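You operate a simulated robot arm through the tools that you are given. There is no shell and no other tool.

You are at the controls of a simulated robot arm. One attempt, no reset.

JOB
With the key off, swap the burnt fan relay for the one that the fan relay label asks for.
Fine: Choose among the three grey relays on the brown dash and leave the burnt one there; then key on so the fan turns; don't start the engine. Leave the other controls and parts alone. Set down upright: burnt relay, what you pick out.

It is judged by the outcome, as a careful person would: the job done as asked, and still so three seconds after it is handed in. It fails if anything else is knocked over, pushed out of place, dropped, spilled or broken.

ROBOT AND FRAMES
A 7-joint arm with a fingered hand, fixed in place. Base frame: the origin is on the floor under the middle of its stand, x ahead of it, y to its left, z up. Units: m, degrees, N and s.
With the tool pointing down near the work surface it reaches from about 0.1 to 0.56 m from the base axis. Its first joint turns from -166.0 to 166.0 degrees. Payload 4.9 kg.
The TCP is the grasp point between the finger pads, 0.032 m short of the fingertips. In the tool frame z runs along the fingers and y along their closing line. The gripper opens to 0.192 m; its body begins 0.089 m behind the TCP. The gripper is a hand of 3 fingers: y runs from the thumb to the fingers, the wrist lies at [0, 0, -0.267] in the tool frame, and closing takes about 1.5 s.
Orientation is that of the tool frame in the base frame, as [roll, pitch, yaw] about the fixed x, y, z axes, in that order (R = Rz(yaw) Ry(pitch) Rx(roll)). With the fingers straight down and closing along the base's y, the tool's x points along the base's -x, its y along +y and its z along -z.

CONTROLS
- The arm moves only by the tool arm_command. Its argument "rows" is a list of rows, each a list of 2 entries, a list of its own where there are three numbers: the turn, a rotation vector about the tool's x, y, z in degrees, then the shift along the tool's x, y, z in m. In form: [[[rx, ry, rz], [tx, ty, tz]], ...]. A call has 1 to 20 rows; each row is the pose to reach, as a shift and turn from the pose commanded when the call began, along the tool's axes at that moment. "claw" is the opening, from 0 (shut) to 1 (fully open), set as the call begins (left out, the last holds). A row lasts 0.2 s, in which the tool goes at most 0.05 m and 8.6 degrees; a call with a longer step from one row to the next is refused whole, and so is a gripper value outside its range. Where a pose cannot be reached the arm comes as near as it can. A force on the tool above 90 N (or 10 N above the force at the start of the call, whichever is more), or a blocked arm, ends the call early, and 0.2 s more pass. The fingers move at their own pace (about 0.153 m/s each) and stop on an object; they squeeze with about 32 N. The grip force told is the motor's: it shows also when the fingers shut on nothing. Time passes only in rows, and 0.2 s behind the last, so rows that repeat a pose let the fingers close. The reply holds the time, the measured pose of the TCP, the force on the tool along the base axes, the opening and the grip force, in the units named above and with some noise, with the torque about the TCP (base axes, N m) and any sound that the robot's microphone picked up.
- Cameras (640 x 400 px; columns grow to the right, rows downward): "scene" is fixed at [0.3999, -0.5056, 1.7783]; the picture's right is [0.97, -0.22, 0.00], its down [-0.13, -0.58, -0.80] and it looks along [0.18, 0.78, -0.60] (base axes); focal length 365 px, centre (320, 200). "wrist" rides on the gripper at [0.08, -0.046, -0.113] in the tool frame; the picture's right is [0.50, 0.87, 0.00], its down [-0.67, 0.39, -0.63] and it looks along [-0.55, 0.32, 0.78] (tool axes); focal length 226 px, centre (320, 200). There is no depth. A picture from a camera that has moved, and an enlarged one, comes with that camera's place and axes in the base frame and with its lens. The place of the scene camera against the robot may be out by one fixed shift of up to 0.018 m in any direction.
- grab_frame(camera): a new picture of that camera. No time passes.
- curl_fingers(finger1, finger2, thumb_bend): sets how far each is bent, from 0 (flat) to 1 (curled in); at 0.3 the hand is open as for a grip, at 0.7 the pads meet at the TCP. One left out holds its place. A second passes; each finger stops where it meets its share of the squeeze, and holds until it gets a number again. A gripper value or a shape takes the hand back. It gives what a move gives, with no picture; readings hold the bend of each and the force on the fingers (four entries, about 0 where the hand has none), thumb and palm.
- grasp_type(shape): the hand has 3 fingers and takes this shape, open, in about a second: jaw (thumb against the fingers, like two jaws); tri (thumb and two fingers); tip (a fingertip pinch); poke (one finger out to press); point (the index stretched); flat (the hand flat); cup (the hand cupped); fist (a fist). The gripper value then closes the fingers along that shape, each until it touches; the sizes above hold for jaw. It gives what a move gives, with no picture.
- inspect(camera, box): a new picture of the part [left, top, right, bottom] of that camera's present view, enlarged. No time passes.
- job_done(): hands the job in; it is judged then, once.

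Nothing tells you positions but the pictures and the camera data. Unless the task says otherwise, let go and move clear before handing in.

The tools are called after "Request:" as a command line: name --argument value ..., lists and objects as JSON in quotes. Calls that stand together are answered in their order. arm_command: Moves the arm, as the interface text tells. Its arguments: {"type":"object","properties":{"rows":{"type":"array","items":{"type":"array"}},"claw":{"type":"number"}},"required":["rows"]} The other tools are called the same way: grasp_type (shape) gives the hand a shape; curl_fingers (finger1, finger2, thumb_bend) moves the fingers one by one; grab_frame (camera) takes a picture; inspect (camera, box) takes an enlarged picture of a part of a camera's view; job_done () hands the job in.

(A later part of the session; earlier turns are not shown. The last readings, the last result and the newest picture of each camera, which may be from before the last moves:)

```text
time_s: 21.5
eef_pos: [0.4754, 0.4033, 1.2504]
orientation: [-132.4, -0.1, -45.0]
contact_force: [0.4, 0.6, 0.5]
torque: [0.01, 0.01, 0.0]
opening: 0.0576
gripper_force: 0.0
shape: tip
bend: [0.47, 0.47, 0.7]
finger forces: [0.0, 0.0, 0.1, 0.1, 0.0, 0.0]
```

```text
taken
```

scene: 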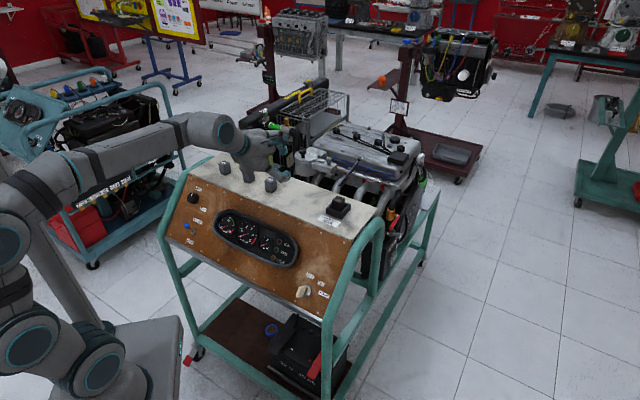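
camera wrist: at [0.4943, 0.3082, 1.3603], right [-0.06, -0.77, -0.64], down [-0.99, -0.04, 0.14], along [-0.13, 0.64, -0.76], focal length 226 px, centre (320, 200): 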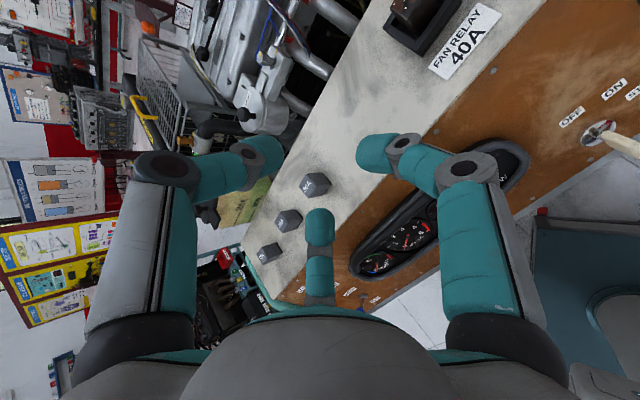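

The arm reached this pose cleanly with tool x along the shelf. I'll zoom in on the relays and the socket from here to triangulate them.

Request:
inspect --camera "wrist" --box '[240, 160, 360, 270]'

Request:
inspect --camera "wrist" --box '[360, 0, 520, 100]'

Request:
inspect --camera "scene" --box '[200, 110, 360, 230]'

```text
3.64 times, centred on (300, 215) of wrist
camera zoom: at [0.4943, 0.3082, 1.3603], right [-0.06, -0.77, -0.64], down [-0.99, -0.04, 0.14], along [-0.13, 0.64, -0.76], focal length 822 px, centre (393, 146)
```

zoom: 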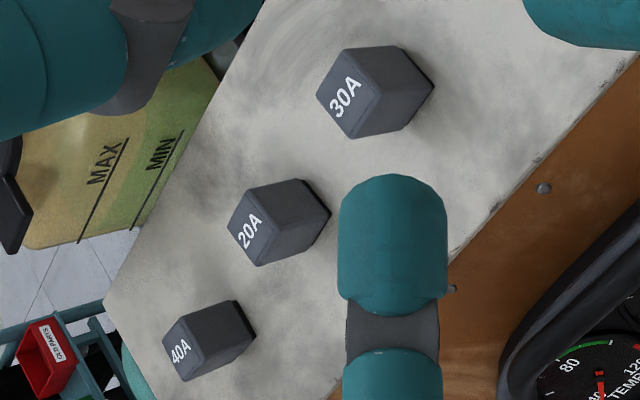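

```text
4.00 times, centred on (440, 50) of wrist
camera zoom: at [0.4943, 0.3082, 1.3603], right [-0.06, -0.77, -0.64], down [-0.99, -0.04, 0.14], along [-0.13, 0.64, -0.76], focal length 904 px, centre (-160, 800)
```

zoom: 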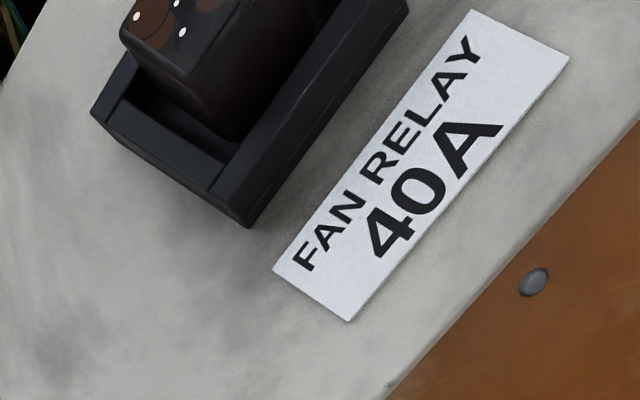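

```text
3.33 times, centred on (280, 170) of scene
camera zoom: at [0.3999, -0.5056, 1.7783], right [0.97, -0.22, 0.0], down [-0.13, -0.58, -0.8], along [0.18, 0.78, -0.6], focal length 1217 px, centre (453, 300)
```

zoom: 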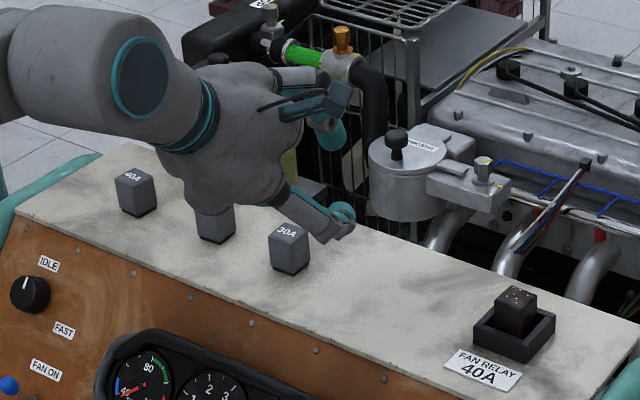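

Request:
inspect --camera "wrist" --box '[250, 235, 290, 265]'

Request:
inspect --camera "wrist" --box '[270, 200, 310, 235]'

Request:
inspect --camera "wrist" --box '[290, 160, 340, 200]'

Request:
inspect --camera "wrist" --box '[380, 0, 480, 64]'

```text
13.33 times, centred on (270, 250) of wrist
camera zoom: at [0.4943, 0.3082, 1.3603], right [-0.06, -0.77, -0.64], down [-0.99, -0.04, 0.14], along [-0.13, 0.64, -0.76], focal length 3014 px, centre (987, -467)
```

zoom: 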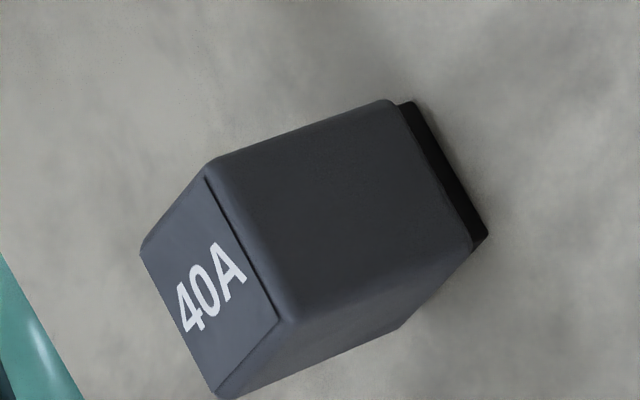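

```text
11.43 times, centred on (290, 218) of wrist
camera zoom: at [0.4943, 0.3082, 1.3603], right [-0.06, -0.77, -0.64], down [-0.99, -0.04, 0.14], along [-0.13, 0.64, -0.76], focal length 2584 px, centre (663, 0)
```

zoom: 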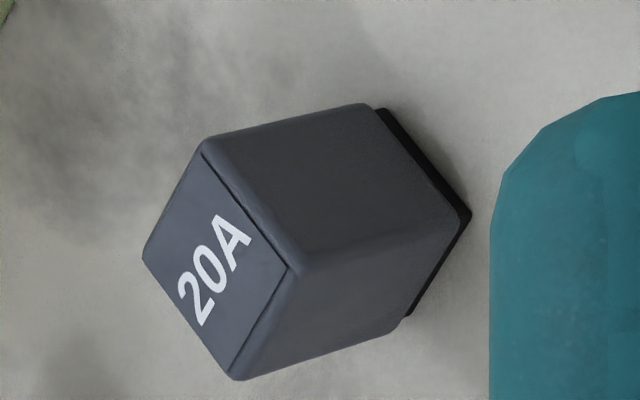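

```text
10.00 times, centred on (315, 180) of wrist
camera zoom: at [0.4943, 0.3082, 1.3603], right [-0.06, -0.77, -0.64], down [-0.99, -0.04, 0.14], along [-0.13, 0.64, -0.76], focal length 2261 px, centre (370, 400)
```

zoom: 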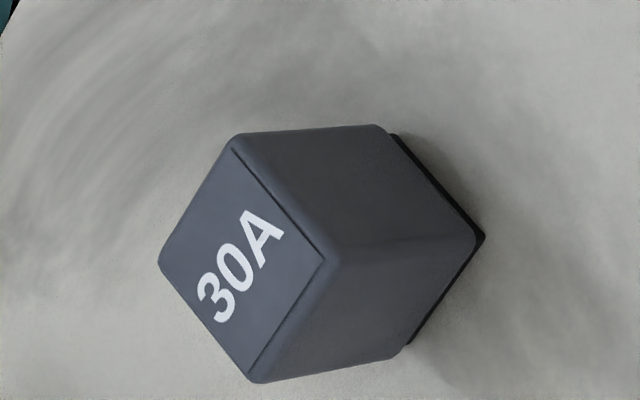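

```text
6.25 times, centred on (430, 32) of wrist
camera zoom: at [0.4943, 0.3082, 1.3603], right [-0.06, -0.77, -0.64], down [-0.99, -0.04, 0.14], along [-0.13, 0.64, -0.76], focal length 1413 px, centre (-368, 1250)
```

zoom: 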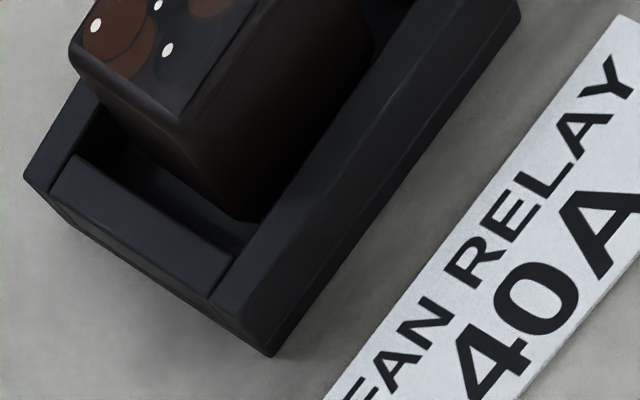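

The shelf top is at about z = 1.039 and the relays are 29 mm square and 42 mm tall. The 40A spare is near (0.313, 0.723) and the burnt relay near (0.680, 0.403). I'll move above the socket to check reach and refine that estimate.

Request:
arm_command --rows '[[[0, 0, 0], [0.0241, -0.007, 0.0251]], [[0, 0, 0], [0.0482, -0.0141, 0.0502]], [[0, 0, 0], [0.0723, -0.0211, 0.0753]], [[0, 0, 0], [0.0963, -0.0281, 0.1004]], [[0, 0, 0], [0.1204, -0.0352, 0.1255]], [[0, 0, 0], [0.1445, -0.0422, 0.1506]], [[0, 0, 0], [0.1445, -0.0422, 0.1506]]]'

Request:
grab_frame --camera "wrist"

Request:
grab_frame --camera "scene"

```text
time_s: 23.1
eef_pos: [0.6264, 0.4442, 1.1693]
orientation: [-131.4, -2.3, -49.9]
contact_force: [-0.6, 0.9, -0.9]
torque: [-0.01, 0.0, -0.01]
opening: 0.0574
gripper_force: 0.0
shape: tip
bend: [0.47, 0.47, 0.7]
finger forces: [0.0, 0.0, 0.0, 0.1, 0.0, 0.0]
out of reach, approached as far as the arm can: row 1, 2, 3, 4, 5, 6, 7
```

```text
taken
camera wrist: at [0.6333, 0.3507, 1.2806], right [-0.1, -0.77, -0.63], down [-0.99, 0.05, 0.1], along [-0.05, 0.63, -0.77], focal length 226 px, centre (320, 200)
```

wrist: 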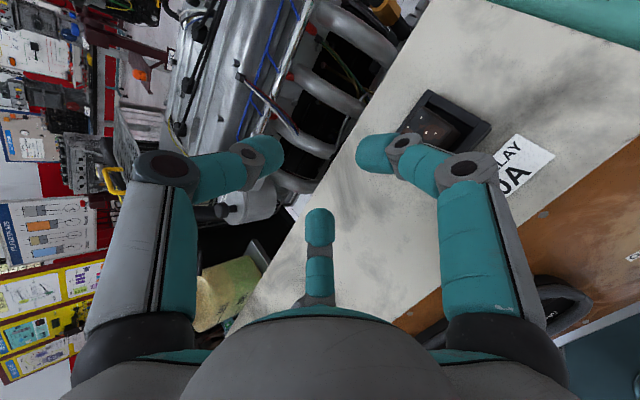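

```text
taken
```

scene: 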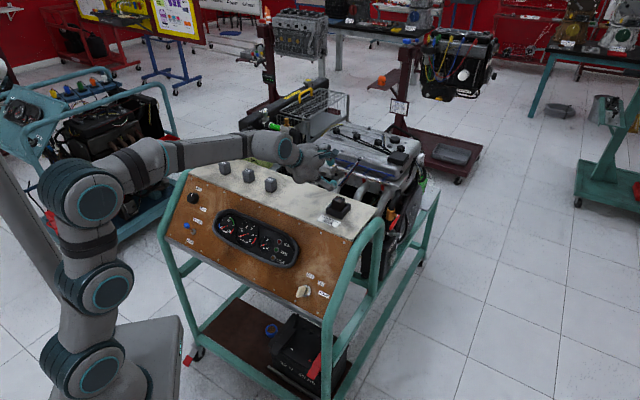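

That target was out of reach because the wrist roll is near a joint limit in this orientation: it got 0.757 out but not far enough right. The hand is 3-fold symmetric, so I'll back off and rotate 120° the other way. That gives the same grip geometry nearer mid-range.

Request:
arm_command --rows '[[[0, 0, 0], [-0.0109, 0.0071, -0.0275]], [[0, 0, 0], [-0.0218, 0.0141, -0.055]], [[0, 0, 0], [-0.0327, 0.0212, -0.0825]], [[0, 0, 8], [-0.0327, 0.0212, -0.0825]], [[0, 0, 16], [-0.0327, 0.0212, -0.0825]], [[0, 0, 24], [-0.0327, 0.0212, -0.0825]], [[0, 0, 32], [-0.0327, 0.0212, -0.0825]], [[0, 0, 40], [-0.0327, 0.0212, -0.0825]], [[0, 0, 48], [-0.0327, 0.0212, -0.0825]], [[0, 0, 56], [-0.0327, 0.0212, -0.0825]], [[0, 0, 64], [-0.0327, 0.0212, -0.0825]], [[0, 0, 72], [-0.0327, 0.0212, -0.0825]], [[0, 0, 80], [-0.0327, 0.0212, -0.0825]], [[0, 0, 88], [-0.0327, 0.0212, -0.0825]], [[0, 0, 96], [-0.0327, 0.0212, -0.0825]], [[0, 0, 104], [-0.0327, 0.0212, -0.0825]], [[0, 0, 112], [-0.0327, 0.0212, -0.0825]], [[0, 0, 120], [-0.0327, 0.0212, -0.0825]], [[0, 0, 120], [-0.0327, 0.0212, -0.0825]]]'

Request:
grab_frame --camera "wrist"

Request:
grab_frame --camera "scene"

```text
time_s: 27.1
eef_pos: [0.5466, 0.423, 1.2061]
orientation: [152.8, 42.0, -179.6]
contact_force: [-0.6, 0.4, 0.3]
torque: [0.0, 0.02, -0.01]
opening: 0.0574
gripper_force: 0.1
shape: tip
bend: [0.47, 0.47, 0.7]
finger forces: [0.0, 0.1, 0.0, 0.0, 0.0, 0.1]
```

```text
taken
camera wrist: at [0.4351, 0.3289, 1.2104], right [-0.64, 0.77, -0.04], down [0.0, 0.06, 1.0], along [0.77, 0.64, -0.04], focal length 226 px, centre (320, 200)
```

wrist: 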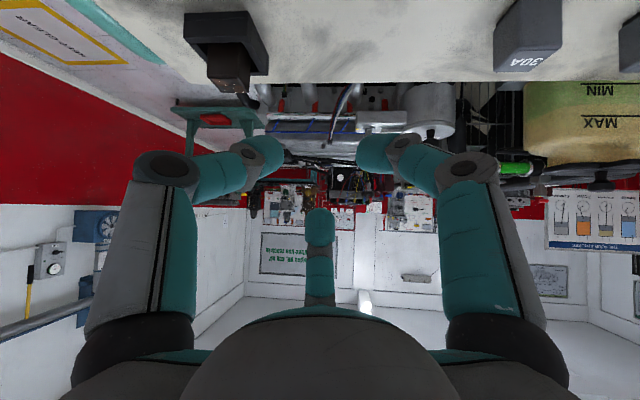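

```text
taken
```

scene: 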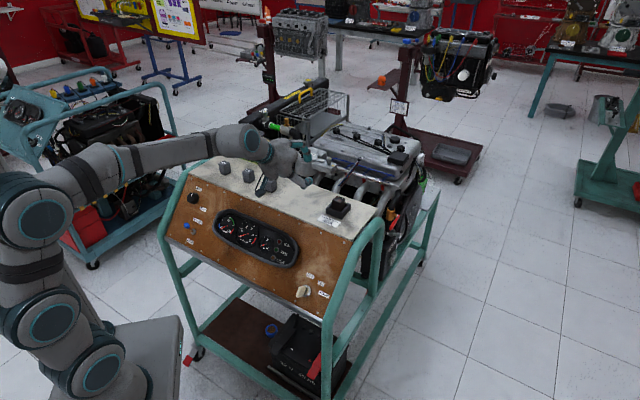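

The hand now sits in a comfortable range. Before going for the relay, I'll close the fingers in free air to about relay width to learn where the tips end up relative to the TCP.

Request:
arm_command --rows '[[[0, 0, 0], [0, 0, 0]], [[0, 0, 0], [0, 0, 0]], [[0, 0, 0], [0, 0, 0]], [[0, 0, 0], [0, 0, 0]], [[0, 0, 0], [0, 0, 0]]]' --claw 0.16

Request:
inspect --camera "wrist" --box '[160, 100, 480, 300]'

Request:
inspect --camera "scene" --box '[220, 120, 340, 210]'

Request:
arm_command --rows '[[[0, 0, 0], [0, 0, 0]], [[0, 0, 0], [0, 0, 0]], [[0, 0, 0], [0, 0, 0]], [[0, 0, 0], [0, 0, 0]], [[0, 0, 0], [0, 0, 0]]]' --claw 0.0

Request:
inspect --camera "wrist" --box '[160, 100, 480, 300]'

```text
time_s: 28.3
eef_pos: [0.5462, 0.4227, 1.2056]
orientation: [152.8, 42.0, -179.4]
contact_force: [-0.2, -0.3, -1.2]
torque: [0.0, -0.03, 0.04]
opening: 0.031
gripper_force: 0.0
shape: tip
bend: [0.76, 0.76, 0.7]
finger forces: [0.0, 0.1, 0.0, 0.0, 0.0, 0.0]
```

```text
2.00 times, centred on (320, 200) of wrist
camera zoom: at [0.4352, 0.3289, 1.2102], right [-0.64, 0.76, -0.04], down [0.0, 0.06, 1.0], along [0.77, 0.64, -0.04], focal length 452 px, centre (320, 200)
```

zoom: 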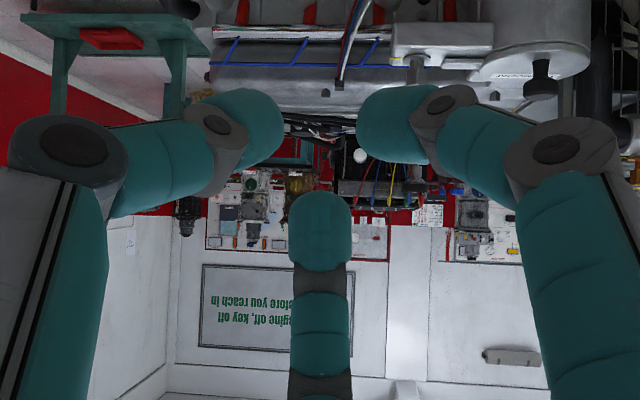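

```text
4.44 times, centred on (280, 165) of scene
camera zoom: at [0.3999, -0.5056, 1.7783], right [0.97, -0.22, 0.0], down [-0.13, -0.58, -0.8], along [0.18, 0.78, -0.6], focal length 1622 px, centre (498, 356)
```

zoom: 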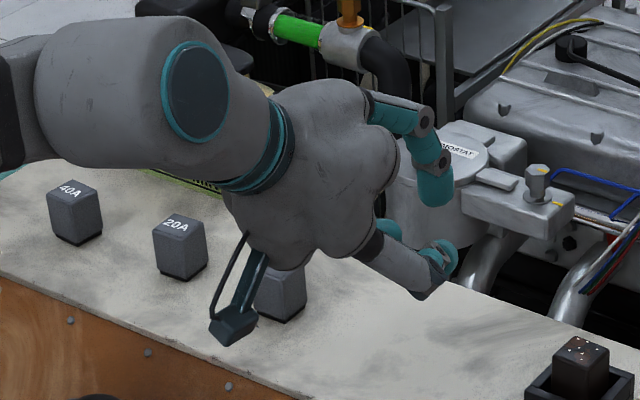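

```text
time_s: 29.5
eef_pos: [0.5464, 0.4239, 1.2051]
orientation: [152.9, 42.1, -179.3]
contact_force: [0.2, 0.0, 0.9]
torque: [0.04, 0.0, -0.01]
opening: 0.0003
gripper_force: 32.0
shape: tip
bend: [0.7, 0.7, 0.7]
finger forces: [0.0, 0.1, 0.0, 0.0, 0.0, 0.1]
```

```text
2.00 times, centred on (320, 200) of wrist
camera zoom: at [0.4352, 0.3289, 1.2102], right [-0.64, 0.76, -0.04], down [0.0, 0.06, 1.0], along [0.77, 0.64, -0.04], focal length 452 px, centre (320, 200)
```

zoom: 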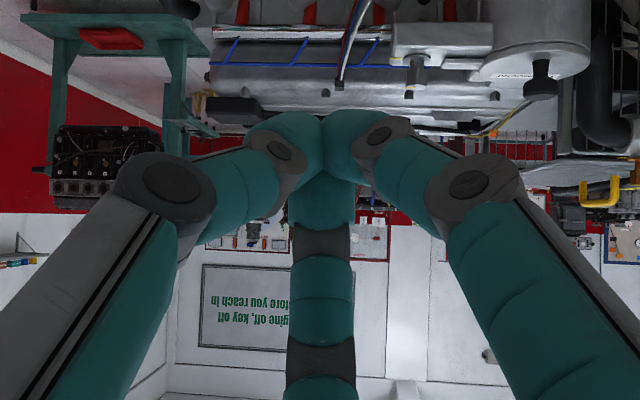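

The tips end about 31 mm beyond the TCP at relay width, with finger rods about 12 mm in radius. I'll pinch the relay with the thumb and one finger while holding the third finger open, so I'm testing individual finger control now.

Request:
curl_fingers --finger1 0.58 --finger2 0.4 --thumb_bend 0.58

Request:
inspect --camera "wrist" --box '[160, 100, 480, 300]'

Request:
arm_command --rows '[[[-0.7, 1.41, -0.44], [-0.0171, -0.0192, 0.0208]], [[-1.4, 2.82, -0.88], [-0.0341, -0.0385, 0.0416]], [[-2.11, 4.22, -1.32], [-0.0512, -0.0577, 0.0624]], [[-2.81, 5.63, -1.76], [-0.0682, -0.0769, 0.0832]], [[-2.81, 5.63, -1.76], [-0.0682, -0.0769, 0.0832]]]'

Request:
grab_frame --camera "wrist"

Request:
inspect --camera "scene" --box '[240, 130, 400, 240]'

```text
time_s: 30.5
eef_pos: [0.5463, 0.4222, 1.2046]
orientation: [152.8, 42.0, -179.5]
contact_force: [-0.7, 0.6, -0.5]
torque: [0.02, 0.02, -0.02]
opening: 0.0538
gripper_force: 0.1
shape: fingers
bend: [0.57, 0.4, 0.57]
finger forces: [0.0, 0.0, 0.0, 0.1, 0.0, 0.0]
```

```text
2.00 times, centred on (320, 200) of wrist
camera zoom: at [0.4352, 0.3289, 1.2102], right [-0.64, 0.76, -0.04], down [0.0, 0.06, 1.0], along [0.77, 0.64, -0.04], focal length 452 px, centre (320, 200)
```

zoom: 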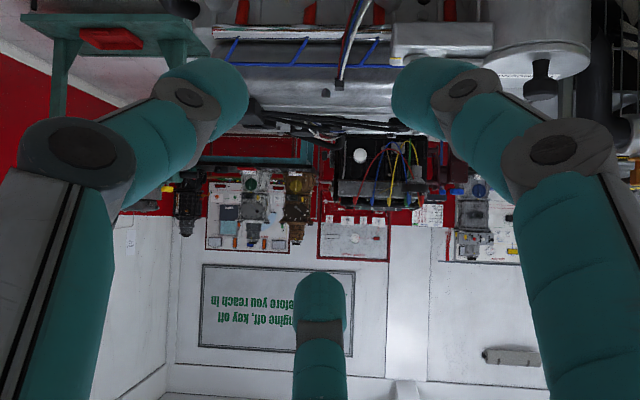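

```text
time_s: 31.7
eef_pos: [0.669, 0.3933, 1.1678]
orientation: [153.5, 37.8, -174.0]
contact_force: [0.1, -0.3, 0.1]
torque: [0.03, 0.01, -0.01]
opening: 0.0542
gripper_force: 0.2
shape: fingers
bend: [0.57, 0.4, 0.57]
finger forces: [0.0, 0.1, 0.1, 0.0, 0.0, 0.0]
```

```text
taken
camera wrist: at [0.5681, 0.2897, 1.1827], right [-0.71, 0.7, 0.0], down [0.07, 0.07, 0.99], along [0.7, 0.71, -0.1], focal length 226 px, centre (320, 200)
```

wrist: 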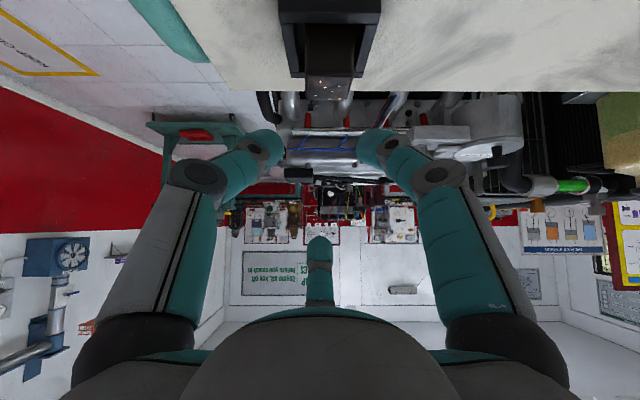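

```text
3.64 times, centred on (320, 185) of scene
camera zoom: at [0.3999, -0.5056, 1.7783], right [0.97, -0.22, 0.0], down [-0.13, -0.58, -0.8], along [0.18, 0.78, -0.6], focal length 1327 px, centre (320, 254)
```

zoom: 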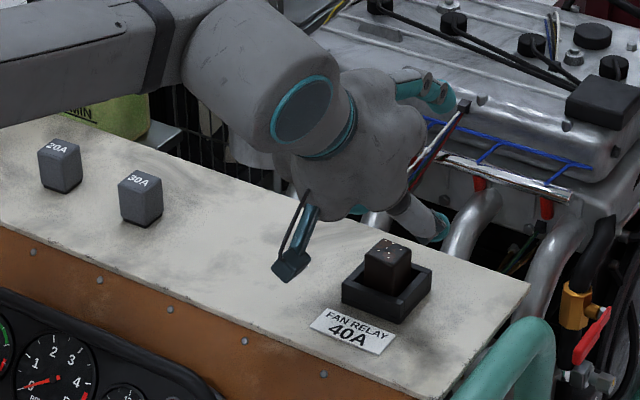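

The arm reaches above the socket at a 45° tilt. I'll take a close look at the socket and burnt relay from here.

Request:
inspect --camera "wrist" --box '[250, 0, 410, 110]'

Request:
inspect --camera "scene" --box '[315, 185, 365, 220]'

```text
3.64 times, centred on (330, 55) of wrist
camera zoom: at [0.5681, 0.2897, 1.1827], right [-0.71, 0.7, 0.0], down [0.07, 0.07, 0.99], along [0.7, 0.71, -0.1], focal length 822 px, centre (284, 727)
```

zoom: 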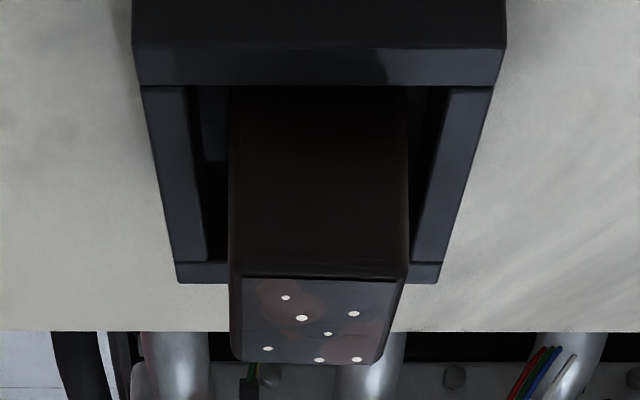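

```text
11.43 times, centred on (340, 202) of scene
camera zoom: at [0.3999, -0.5056, 1.7783], right [0.97, -0.22, 0.0], down [-0.13, -0.58, -0.8], along [0.18, 0.78, -0.6], focal length 4172 px, centre (91, 171)
```

zoom: 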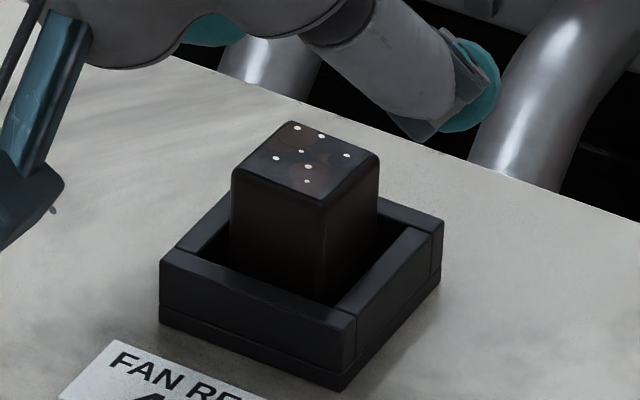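

The view shows the socket centre near (0.666, 0.396), its wall tops at about z = 1.065 and the burnt relay's top at about 1.092. A steeper tool angle would give a better three-point grip, so I'll test whether less tilt is reachable here.

Request:
arm_command --rows '[[[3.33, 5.77, 0], [0, 0, 0]], [[6.67, 11.55, 0], [0, 0, 0]], [[10, 17.32, 0], [0, 0, 0]], [[10, 17.32, 0], [0, 0, 0]]]'

Request:
grab_frame --camera "scene"

```text
time_s: 32.7
eef_pos: [0.6693, 0.3938, 1.1699]
orientation: [166.9, 21.4, -167.4]
contact_force: [0.7, 0.3, 0.7]
torque: [0.02, -0.01, 0.02]
opening: 0.0543
gripper_force: 0.1
shape: fingers
bend: [0.57, 0.4, 0.57]
finger forces: [0.1, 0.1, 0.0, 0.1, 0.0, 0.1]
```

```text
taken
```

scene: 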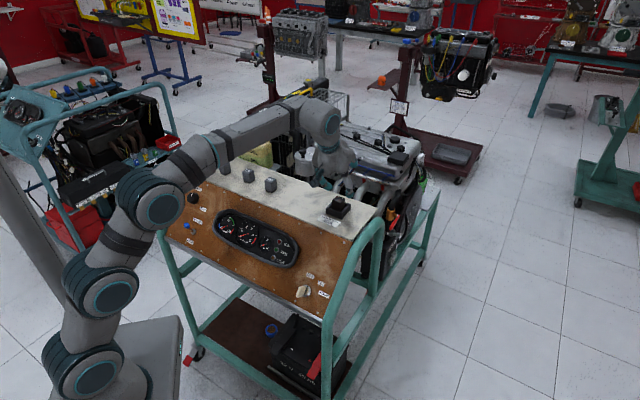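

25° is reachable. I'll try going further toward vertical.

Request:
arm_command --rows '[[[3.75, 6.5, 0], [0, 0, 0]], [[7.5, 13, 0], [0, 0, 0]], [[7.5, 13, 0], [0, 0, 0]]]'

Request:
grab_frame --camera "wrist"

Request:
grab_frame --camera "scene"

```text
time_s: 33.5
eef_pos: [0.6673, 0.3912, 1.1797]
orientation: [174.8, 9.6, -165.2]
contact_force: [-0.4, -0.5, 4.7]
torque: [0.03, -0.05, 0.02]
opening: 0.0541
gripper_force: 0.1
shape: fingers
bend: [0.57, 0.4, 0.57]
finger forces: [0.0, 0.0, 0.1, 0.1, 0.0, 0.0]
```

```text
taken
camera wrist: at [0.5875, 0.3115, 1.2715], right [-0.71, 0.71, 0.0], down [0.45, 0.46, 0.77], along [0.54, 0.54, -0.64], focal length 226 px, centre (320, 200)
```

wrist: 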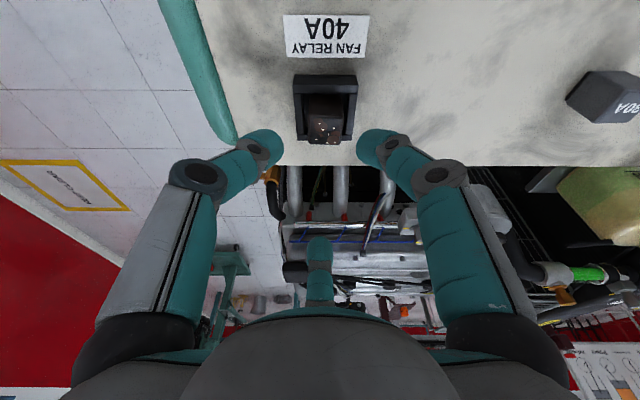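

```text
taken
```

scene: 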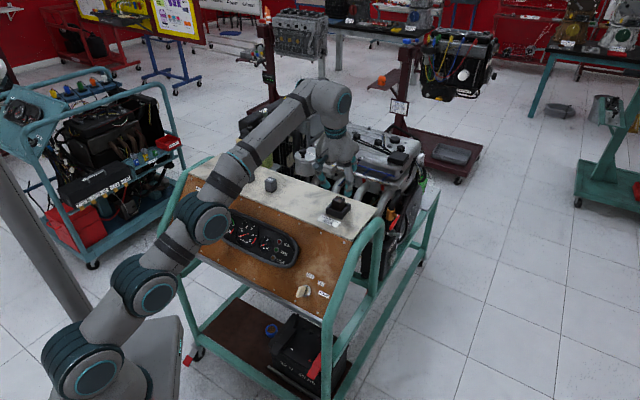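

The reading shows a small 4.7 N force and the TCP sits 1 cm high, so I'll pause and re-read before deciding.

Request:
arm_command --rows '[[[0, 0, 0], [0, 0, 0]], [[0, 0, 0], [0, 0, 0]]]'

Request:
inspect --camera "scene" --box '[160, 60, 400, 260]'

```text
time_s: 34.1
eef_pos: [0.6659, 0.3934, 1.1682]
orientation: [175.1, 8.5, -165.3]
contact_force: [0.5, -0.5, -0.7]
torque: [0.0, -0.02, 0.02]
opening: 0.0541
gripper_force: 0.1
shape: fingers
bend: [0.57, 0.4, 0.57]
finger forces: [0.0, 0.0, 0.0, 0.0, 0.0, 0.0]
```

```text
2.00 times, centred on (280, 160) of scene
camera zoom: at [0.3999, -0.5056, 1.7783], right [0.97, -0.22, 0.0], down [-0.13, -0.58, -0.8], along [0.18, 0.78, -0.6], focal length 730 px, centre (400, 280)
```

zoom: 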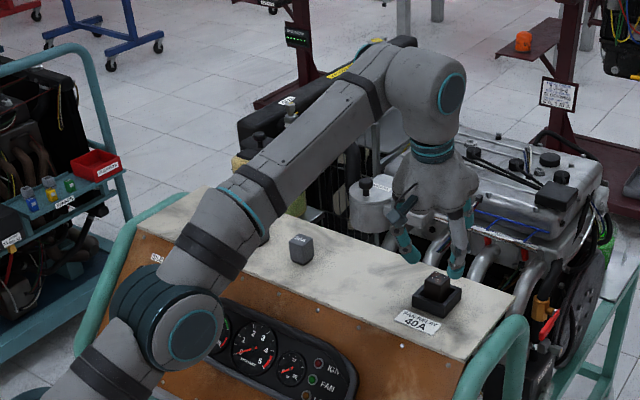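

It was only a transient, and a near-vertical 10° tilt is reachable and steady here. I'll use a 15° tilt with all three fingers open to about 65 mm, line up over the burnt relay, and verify with the wrist camera.

Request:
arm_command --rows '[[[-1.25, -2.17, 0], [0.0025, -0.0005, 0.001]], [[-2.5, -4.33, 0], [0.0051, -0.001, 0.0023]], [[-2.5, -4.33, 0], [0.0051, -0.001, 0.0023]], [[-2.5, -4.33, 0], [0.0051, -0.001, 0.0023]], [[-2.5, -4.33, 0], [0.0051, -0.001, 0.0023]]]' --claw 0.35

Request:
grab_frame --camera "wrist"

Request:
inspect --camera "wrist" --box '[260, 40, 380, 160]'

Request:
inspect --camera "scene" --box '[300, 130, 380, 230]'

```text
time_s: 35.3
eef_pos: [0.6643, 0.3916, 1.1657]
orientation: [172.3, 12.9, -165.7]
contact_force: [0.6, 0.1, 0.6]
torque: [-0.03, 0.01, 0.02]
opening: 0.0673
gripper_force: 0.1
shape: tip
bend: [0.45, 0.44, 0.7]
finger forces: [0.0, 0.0, 0.1, 0.0, 0.0, 0.0]
```

```text
taken
camera wrist: at [0.5817, 0.3073, 1.2508], right [-0.71, 0.71, 0.0], down [0.41, 0.42, 0.81], along [0.57, 0.57, -0.59], focal length 226 px, centre (320, 200)
```

wrist: 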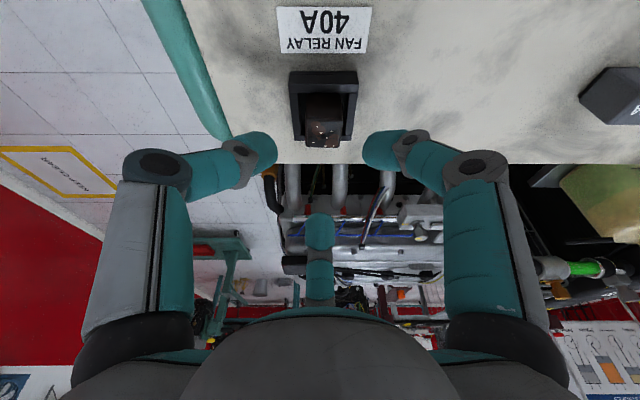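

```text
3.33 times, centred on (320, 100) of wrist
camera zoom: at [0.5817, 0.3073, 1.2508], right [-0.71, 0.71, 0.0], down [0.41, 0.42, 0.81], along [0.57, 0.57, -0.59], focal length 754 px, centre (320, 533)
```

zoom: 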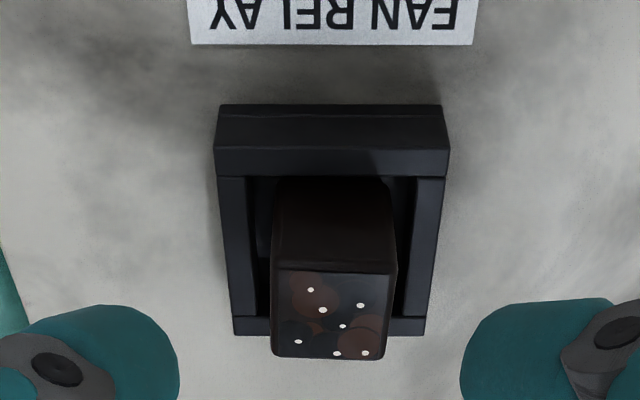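

```text
4.00 times, centred on (340, 180) of scene
camera zoom: at [0.3999, -0.5056, 1.7783], right [0.97, -0.22, 0.0], down [-0.13, -0.58, -0.8], along [0.18, 0.78, -0.6], focal length 1460 px, centre (240, 280)
```

zoom: 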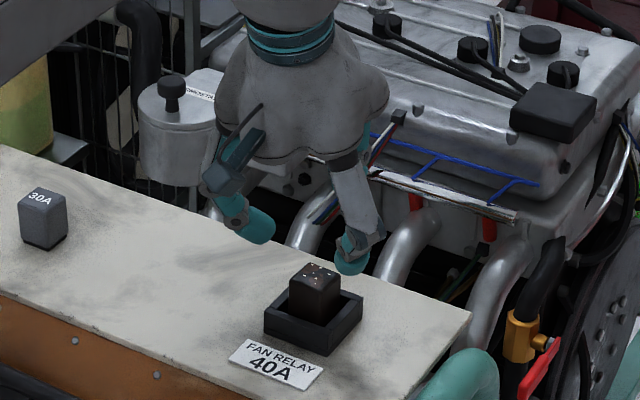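

The view confirms the burnt relay centred near e = 0.190, n = 0.751 with its top at about 1.0925, and the hand is about 2.5 mm off. I'll correct that and descend in stages.

Request:
arm_command --rows '[[[0, 0, 0], [0.0032, -0.0009, 0.0095]], [[0, 0, 0], [0.0063, -0.0017, 0.019]], [[0, 0, 0], [0.0095, -0.0026, 0.0285]], [[0, 0, 0], [0.0095, -0.0026, 0.0285]], [[0, 0, 0], [0.0095, -0.0026, 0.0285]]]'

Request:
inspect --camera "wrist" --box '[240, 60, 400, 200]'

Request:
inspect --camera "scene" --box '[300, 130, 380, 230]'

```text
time_s: 36.5
eef_pos: [0.6612, 0.3919, 1.1359]
orientation: [172.4, 12.9, -165.7]
contact_force: [0.1, -1.0, -0.8]
torque: [0.03, 0.01, -0.02]
opening: 0.0672
gripper_force: 0.1
shape: tip
bend: [0.45, 0.44, 0.7]
finger forces: [0.1, 0.0, 0.1, 0.0, 0.0, 0.0]
```

```text
2.86 times, centred on (320, 130) of wrist
camera zoom: at [0.579, 0.3081, 1.2202], right [-0.71, 0.71, 0.0], down [0.41, 0.42, 0.81], along [0.57, 0.57, -0.59], focal length 646 px, centre (320, 400)
```

zoom: 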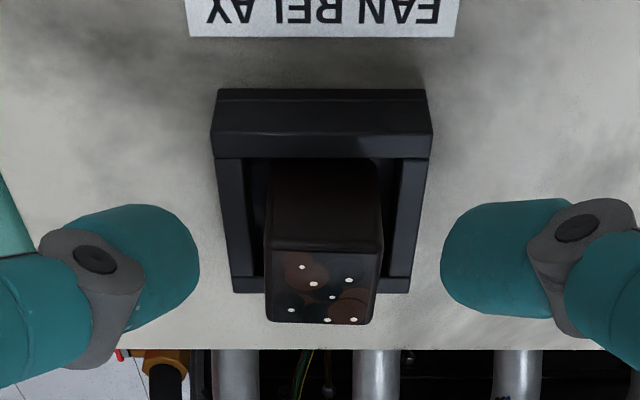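

```text
4.00 times, centred on (340, 180) of scene
camera zoom: at [0.3999, -0.5056, 1.7783], right [0.97, -0.22, 0.0], down [-0.13, -0.58, -0.8], along [0.18, 0.78, -0.6], focal length 1460 px, centre (240, 280)
```

zoom: 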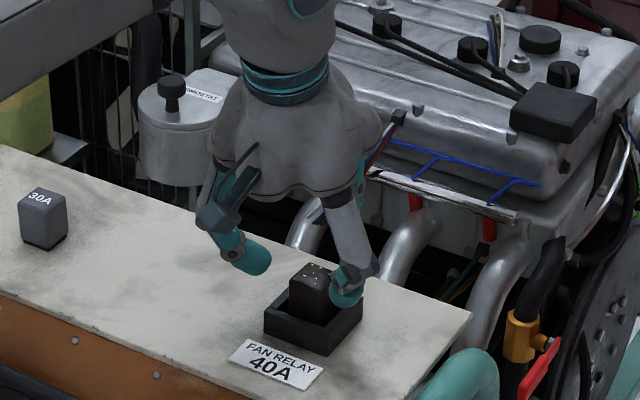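

The hand is centred on the relay. I'll lower the last 23 mm.

Request:
arm_command --rows '[[[0, 0, 0], [0.0017, -0.001, 0.0074]], [[0, 0, 0], [0.0034, -0.002, 0.0148]], [[0, 0, 0], [0.0051, -0.003, 0.0222]], [[0, 0, 0], [0.0051, -0.003, 0.0222]], [[0, 0, 0], [0.0051, -0.003, 0.0222]]]'

Request:
inspect --camera "wrist" --box '[240, 80, 400, 220]'

Request:
inspect --camera "scene" --box '[300, 160, 380, 230]'

```text
time_s: 37.7
eef_pos: [0.6613, 0.3927, 1.1147]
orientation: [172.4, 12.9, -165.6]
contact_force: [0.2, 0.3, 0.4]
torque: [0.02, 0.01, 0.01]
opening: 0.0668
gripper_force: 0.1
shape: tip
bend: [0.45, 0.44, 0.7]
finger forces: [0.0, 0.1, 0.1, 0.1, 0.0, 0.1]
```

```text
2.86 times, centred on (320, 150) of wrist
camera zoom: at [0.5789, 0.3083, 1.198], right [-0.71, 0.71, 0.0], down [0.41, 0.42, 0.81], along [0.57, 0.57, -0.59], focal length 646 px, centre (320, 343)
```

zoom: 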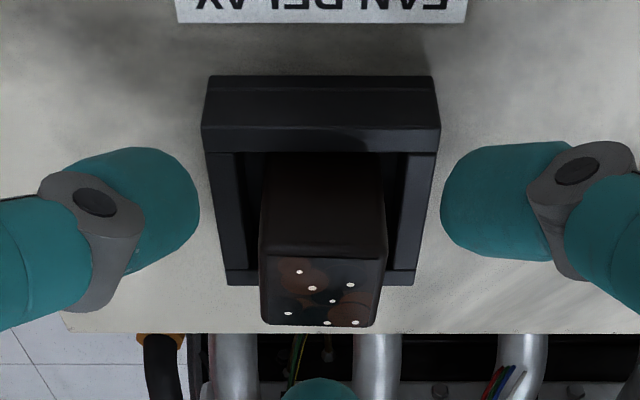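

```text
5.71 times, centred on (340, 195) of scene
camera zoom: at [0.3999, -0.5056, 1.7783], right [0.97, -0.22, 0.0], down [-0.13, -0.58, -0.8], along [0.18, 0.78, -0.6], focal length 2086 px, centre (206, 229)
```

zoom: 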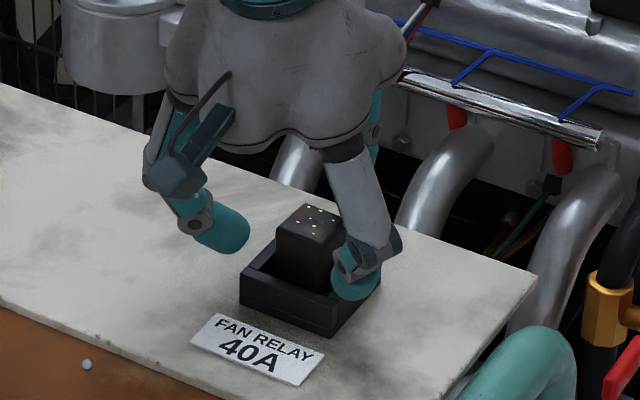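

The tips are level with the middle of the exposed relay body and clear of the socket walls. I'll close in two steps.

Request:
arm_command --rows '[[[0, 0, 0], [0, 0, 0]], [[0, 0, 0], [0, 0, 0]], [[0, 0, 0], [0, 0, 0]], [[0, 0, 0], [0, 0, 0]]]' --claw 0.2

Request:
inspect --camera "wrist" --box '[240, 80, 400, 220]'

Request:
inspect --camera "scene" --box '[300, 160, 380, 230]'

```text
time_s: 38.7
eef_pos: [0.661, 0.3931, 1.1141]
orientation: [172.5, 12.9, -165.7]
contact_force: [0.6, 0.4, 0.5]
torque: [-0.01, 0.0, -0.02]
opening: 0.0388
gripper_force: 0.1
shape: tip
bend: [0.77, 0.77, 0.7]
finger forces: [0.1, 0.0, 0.0, 0.0, 0.0, 0.0]
```

```text
2.86 times, centred on (320, 150) of wrist
camera zoom: at [0.5789, 0.3083, 1.198], right [-0.71, 0.71, 0.0], down [0.41, 0.42, 0.81], along [0.57, 0.57, -0.59], focal length 646 px, centre (320, 343)
```

zoom: 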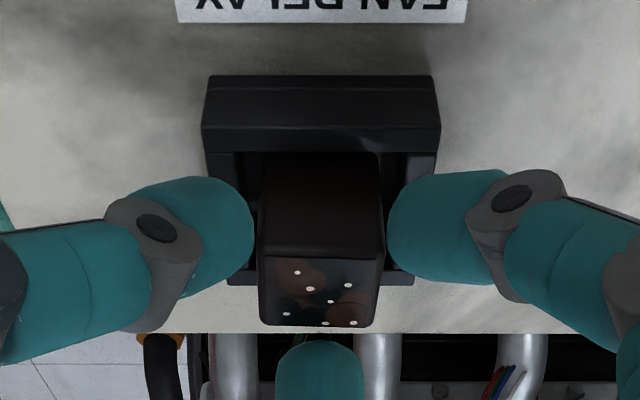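

```text
5.71 times, centred on (340, 195) of scene
camera zoom: at [0.3999, -0.5056, 1.7783], right [0.97, -0.22, 0.0], down [-0.13, -0.58, -0.8], along [0.18, 0.78, -0.6], focal length 2086 px, centre (206, 229)
```

zoom: 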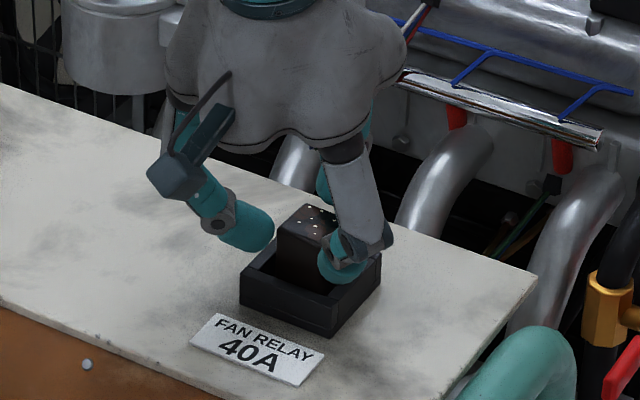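

Request:
arm_command --rows '[[[0, 0, 0], [0, 0, 0]], [[0, 0, 0], [0, 0, 0]], [[0, 0, 0], [0, 0, 0]], [[0, 0, 0], [0, 0, 0]], [[0, 0, 0], [0, 0, 0]], [[0, 0, 0], [0, 0, 0]]]' --claw 0.04

Request:
inspect --camera "wrist" --box '[240, 80, 400, 220]'

Request:
inspect --camera "scene" --box '[300, 160, 380, 230]'

```text
time_s: 40.1
eef_pos: [0.6621, 0.3932, 1.1149]
orientation: [172.4, 13.0, -165.7]
contact_force: [1.6, 1.0, 5.6]
torque: [0.15, -0.18, -0.03]
opening: 0.0315
gripper_force: 31.8
shape: tip
bend: [0.77, 0.76, 0.7]
finger forces: [28.0, 30.4, 0.0, 0.0, 28.3, 0.0]
```

```text
2.86 times, centred on (320, 150) of wrist
camera zoom: at [0.5789, 0.3083, 1.1986], right [-0.71, 0.71, 0.0], down [0.41, 0.41, 0.81], along [0.57, 0.57, -0.58], focal length 646 px, centre (320, 343)
```

zoom: 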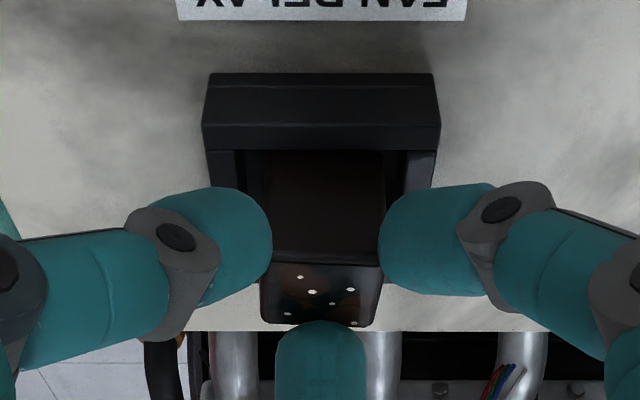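

```text
5.71 times, centred on (340, 195) of scene
camera zoom: at [0.3999, -0.5056, 1.7783], right [0.97, -0.22, 0.0], down [-0.13, -0.58, -0.8], along [0.18, 0.78, -0.6], focal length 2086 px, centre (206, 229)
```

zoom: 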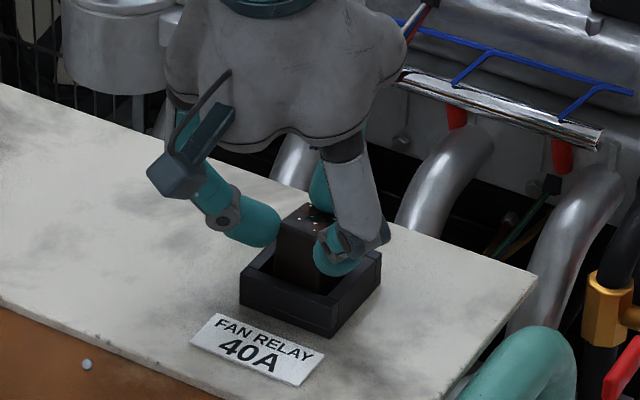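

I have a three-point grip at about 28–30 N per finger. I'll pull straight up slowly.

Request:
arm_command --rows '[[[0, 0, 0], [-0.0011, 0.0007, -0.0048]], [[0, 0, 0], [-0.0022, 0.0013, -0.0097]], [[0, 0, 0], [-0.0033, 0.002, -0.0145]], [[0, 0, 0], [-0.0045, 0.0026, -0.0193]], [[0, 0, 0], [-0.0067, 0.0039, -0.029]], [[0, 0, 0], [-0.0089, 0.0052, -0.0386]], [[0, 0, 0], [-0.0112, 0.0065, -0.0483]], [[0, 0, 0], [-0.0134, 0.0078, -0.058]], [[0, 0, 0], [-0.0134, 0.0078, -0.058]]]'

Request:
grab_frame --camera "wrist"

Request:
inspect --camera "scene" --box '[280, 130, 380, 230]'

```text
time_s: 42.1
eef_pos: [0.6623, 0.3936, 1.1741]
orientation: [172.4, 12.9, -165.7]
contact_force: [-0.4, -0.4, -0.2]
torque: [0.01, 0.02, -0.02]
opening: 0.031
gripper_force: 32.2
shape: tip
bend: [0.77, 0.76, 0.7]
finger forces: [28.5, 26.6, 0.1, 0.0, 28.4, 0.0]
```

```text
taken
camera wrist: at [0.5802, 0.3078, 1.2576], right [-0.71, 0.71, 0.0], down [0.41, 0.42, 0.81], along [0.57, 0.57, -0.59], focal length 226 px, centre (320, 200)
```

wrist: 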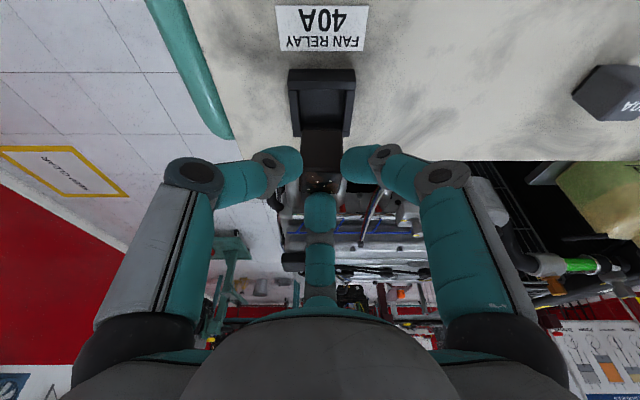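

```text
4.00 times, centred on (330, 180) of scene
camera zoom: at [0.3999, -0.5056, 1.7783], right [0.97, -0.22, 0.0], down [-0.13, -0.58, -0.8], along [0.18, 0.78, -0.6], focal length 1460 px, centre (280, 280)
```

zoom: 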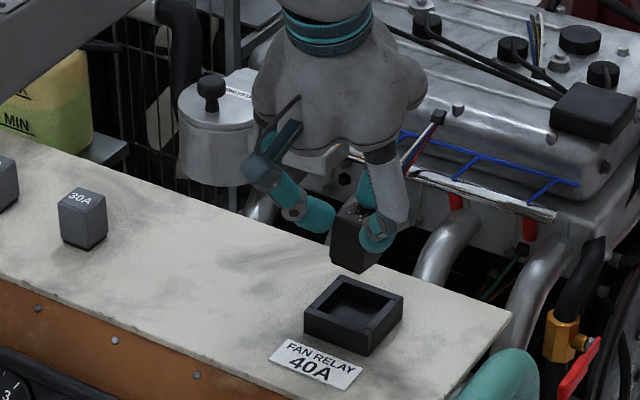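

The burnt relay is out of the socket and upright in the hand. I'll carry it left to the clear shelf area between the 30A spare and the socket.

Request:
arm_command --rows '[[[0, 0, 0], [0.0137, 0.02, -0.0005]], [[0, 0, 0], [0.0273, 0.0401, -0.0009]], [[0, 0, 0], [0.041, 0.0601, -0.0014]], [[0, 0, 0], [0.0547, 0.0801, -0.0018]], [[0, 0, 0], [0.0683, 0.1002, -0.0023]], [[0, 0, 0], [0.082, 0.1202, -0.0027]], [[0, 0, 0], [0.082, 0.1202, -0.0027]], [[0, 0, 0], [0.082, 0.1202, -0.0027]]]'

Request:
grab_frame --camera "wrist"

Request:
inspect --camera "scene" --box '[250, 130, 370, 230]'

```text
time_s: 43.9
eef_pos: [0.5523, 0.4885, 1.1721]
orientation: [172.4, 12.9, -165.7]
contact_force: [0.0, -0.7, 0.0]
torque: [0.02, 0.01, 0.0]
opening: 0.0308
gripper_force: 32.3
shape: tip
bend: [0.77, 0.76, 0.7]
finger forces: [28.3, 26.2, 0.1, 0.1, 28.5, 0.0]
```

```text
taken
camera wrist: at [0.4693, 0.404, 1.2572], right [-0.71, 0.71, 0.0], down [0.41, 0.42, 0.81], along [0.57, 0.57, -0.59], focal length 226 px, centre (320, 200)
```

wrist: 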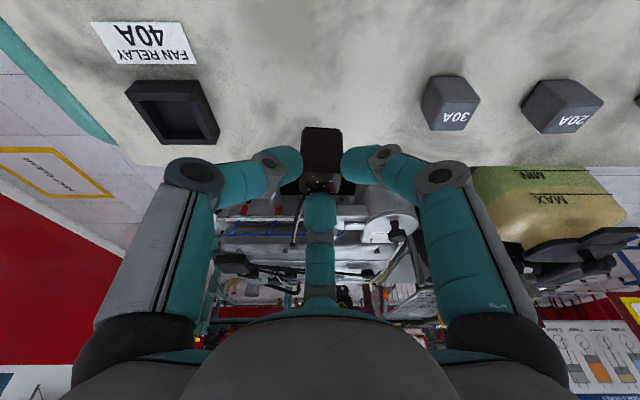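

```text
4.00 times, centred on (310, 180) of scene
camera zoom: at [0.3999, -0.5056, 1.7783], right [0.97, -0.22, 0.0], down [-0.13, -0.58, -0.8], along [0.18, 0.78, -0.6], focal length 1460 px, centre (360, 280)
```

zoom: 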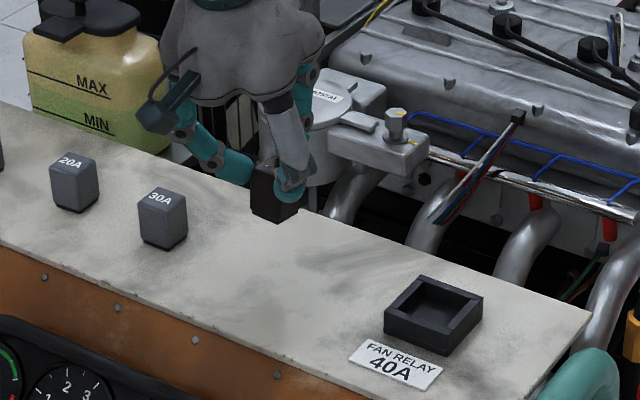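

The spot at e = 0.045, n = 0.742 is clear on all sides. I'll lower the burnt relay to just above the shelf.

Request:
arm_command --rows '[[[0, 0, 0], [0.0028, -0.0016, 0.012]], [[0, 0, 0], [0.0055, -0.0032, 0.024]], [[0, 0, 0], [0.0083, -0.0049, 0.0359]], [[0, 0, 0], [0.011, -0.0065, 0.0479]], [[0, 0, 0], [0.0138, -0.0081, 0.0599]], [[0, 0, 0], [0.0138, -0.0081, 0.0599]], [[0, 0, 0], [0.0138, -0.0081, 0.0599]]]'

Request:
inspect --camera "scene" --box '[270, 160, 350, 220]'

Request:
inspect --camera "wrist" --box '[240, 80, 400, 220]'

```text
time_s: 45.5
eef_pos: [0.553, 0.4876, 1.1106]
orientation: [172.4, 12.9, -165.7]
contact_force: [-0.2, 0.6, -0.7]
torque: [0.01, 0.0, 0.01]
opening: 0.0309
gripper_force: 31.6
shape: tip
bend: [0.77, 0.76, 0.7]
finger forces: [28.3, 25.9, 0.1, 0.0, 28.6, 0.0]
```

```text
6.67 times, centred on (310, 190) of scene
camera zoom: at [0.3999, -0.5056, 1.7783], right [0.97, -0.22, 0.0], down [-0.13, -0.58, -0.8], along [0.18, 0.78, -0.6], focal length 2433 px, centre (387, 267)
```

zoom: 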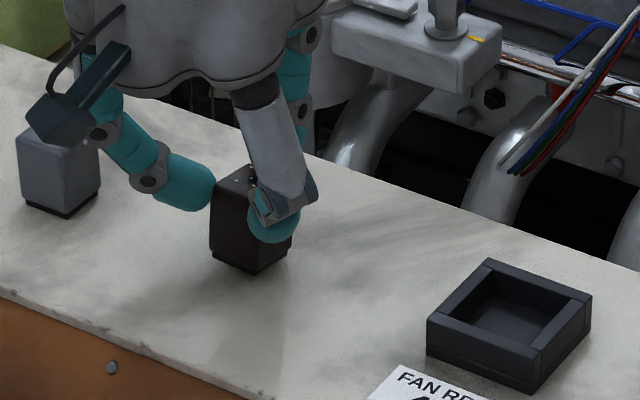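

```text
2.86 times, centred on (320, 150) of wrist
camera zoom: at [0.4694, 0.4027, 1.1956], right [-0.71, 0.71, 0.0], down [0.41, 0.42, 0.81], along [0.57, 0.57, -0.59], focal length 646 px, centre (320, 343)
```

zoom: 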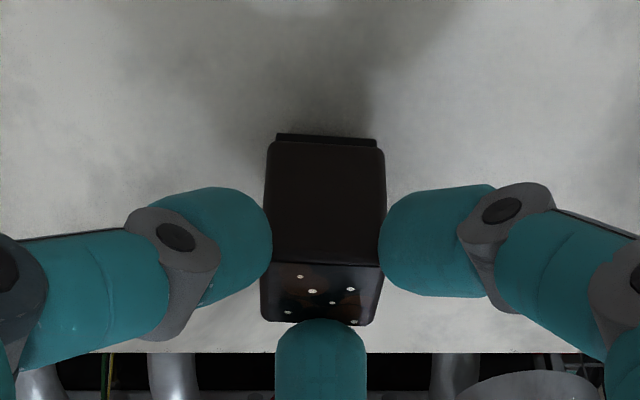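

No contact yet and the base looks only a few millimetres above the shelf. I'll lower in small steps and watch the force.

Request:
arm_command --rows '[[[0, 0, 0], [0.0004, -0.0003, 0.0019]], [[0, 0, 0], [0.0009, -0.0005, 0.0039]], [[0, 0, 0], [0.0009, -0.0005, 0.0039]]]'

```text
time_s: 46.3
eef_pos: [0.5517, 0.4864, 1.1083]
orientation: [172.4, 13.0, -165.8]
contact_force: [0.2, 0.0, 1.6]
torque: [0.02, -0.05, -0.02]
opening: 0.0311
gripper_force: 31.8
shape: tip
bend: [0.77, 0.76, 0.69]
finger forces: [28.5, 26.7, 0.0, 0.0, 28.7, 0.1]
```

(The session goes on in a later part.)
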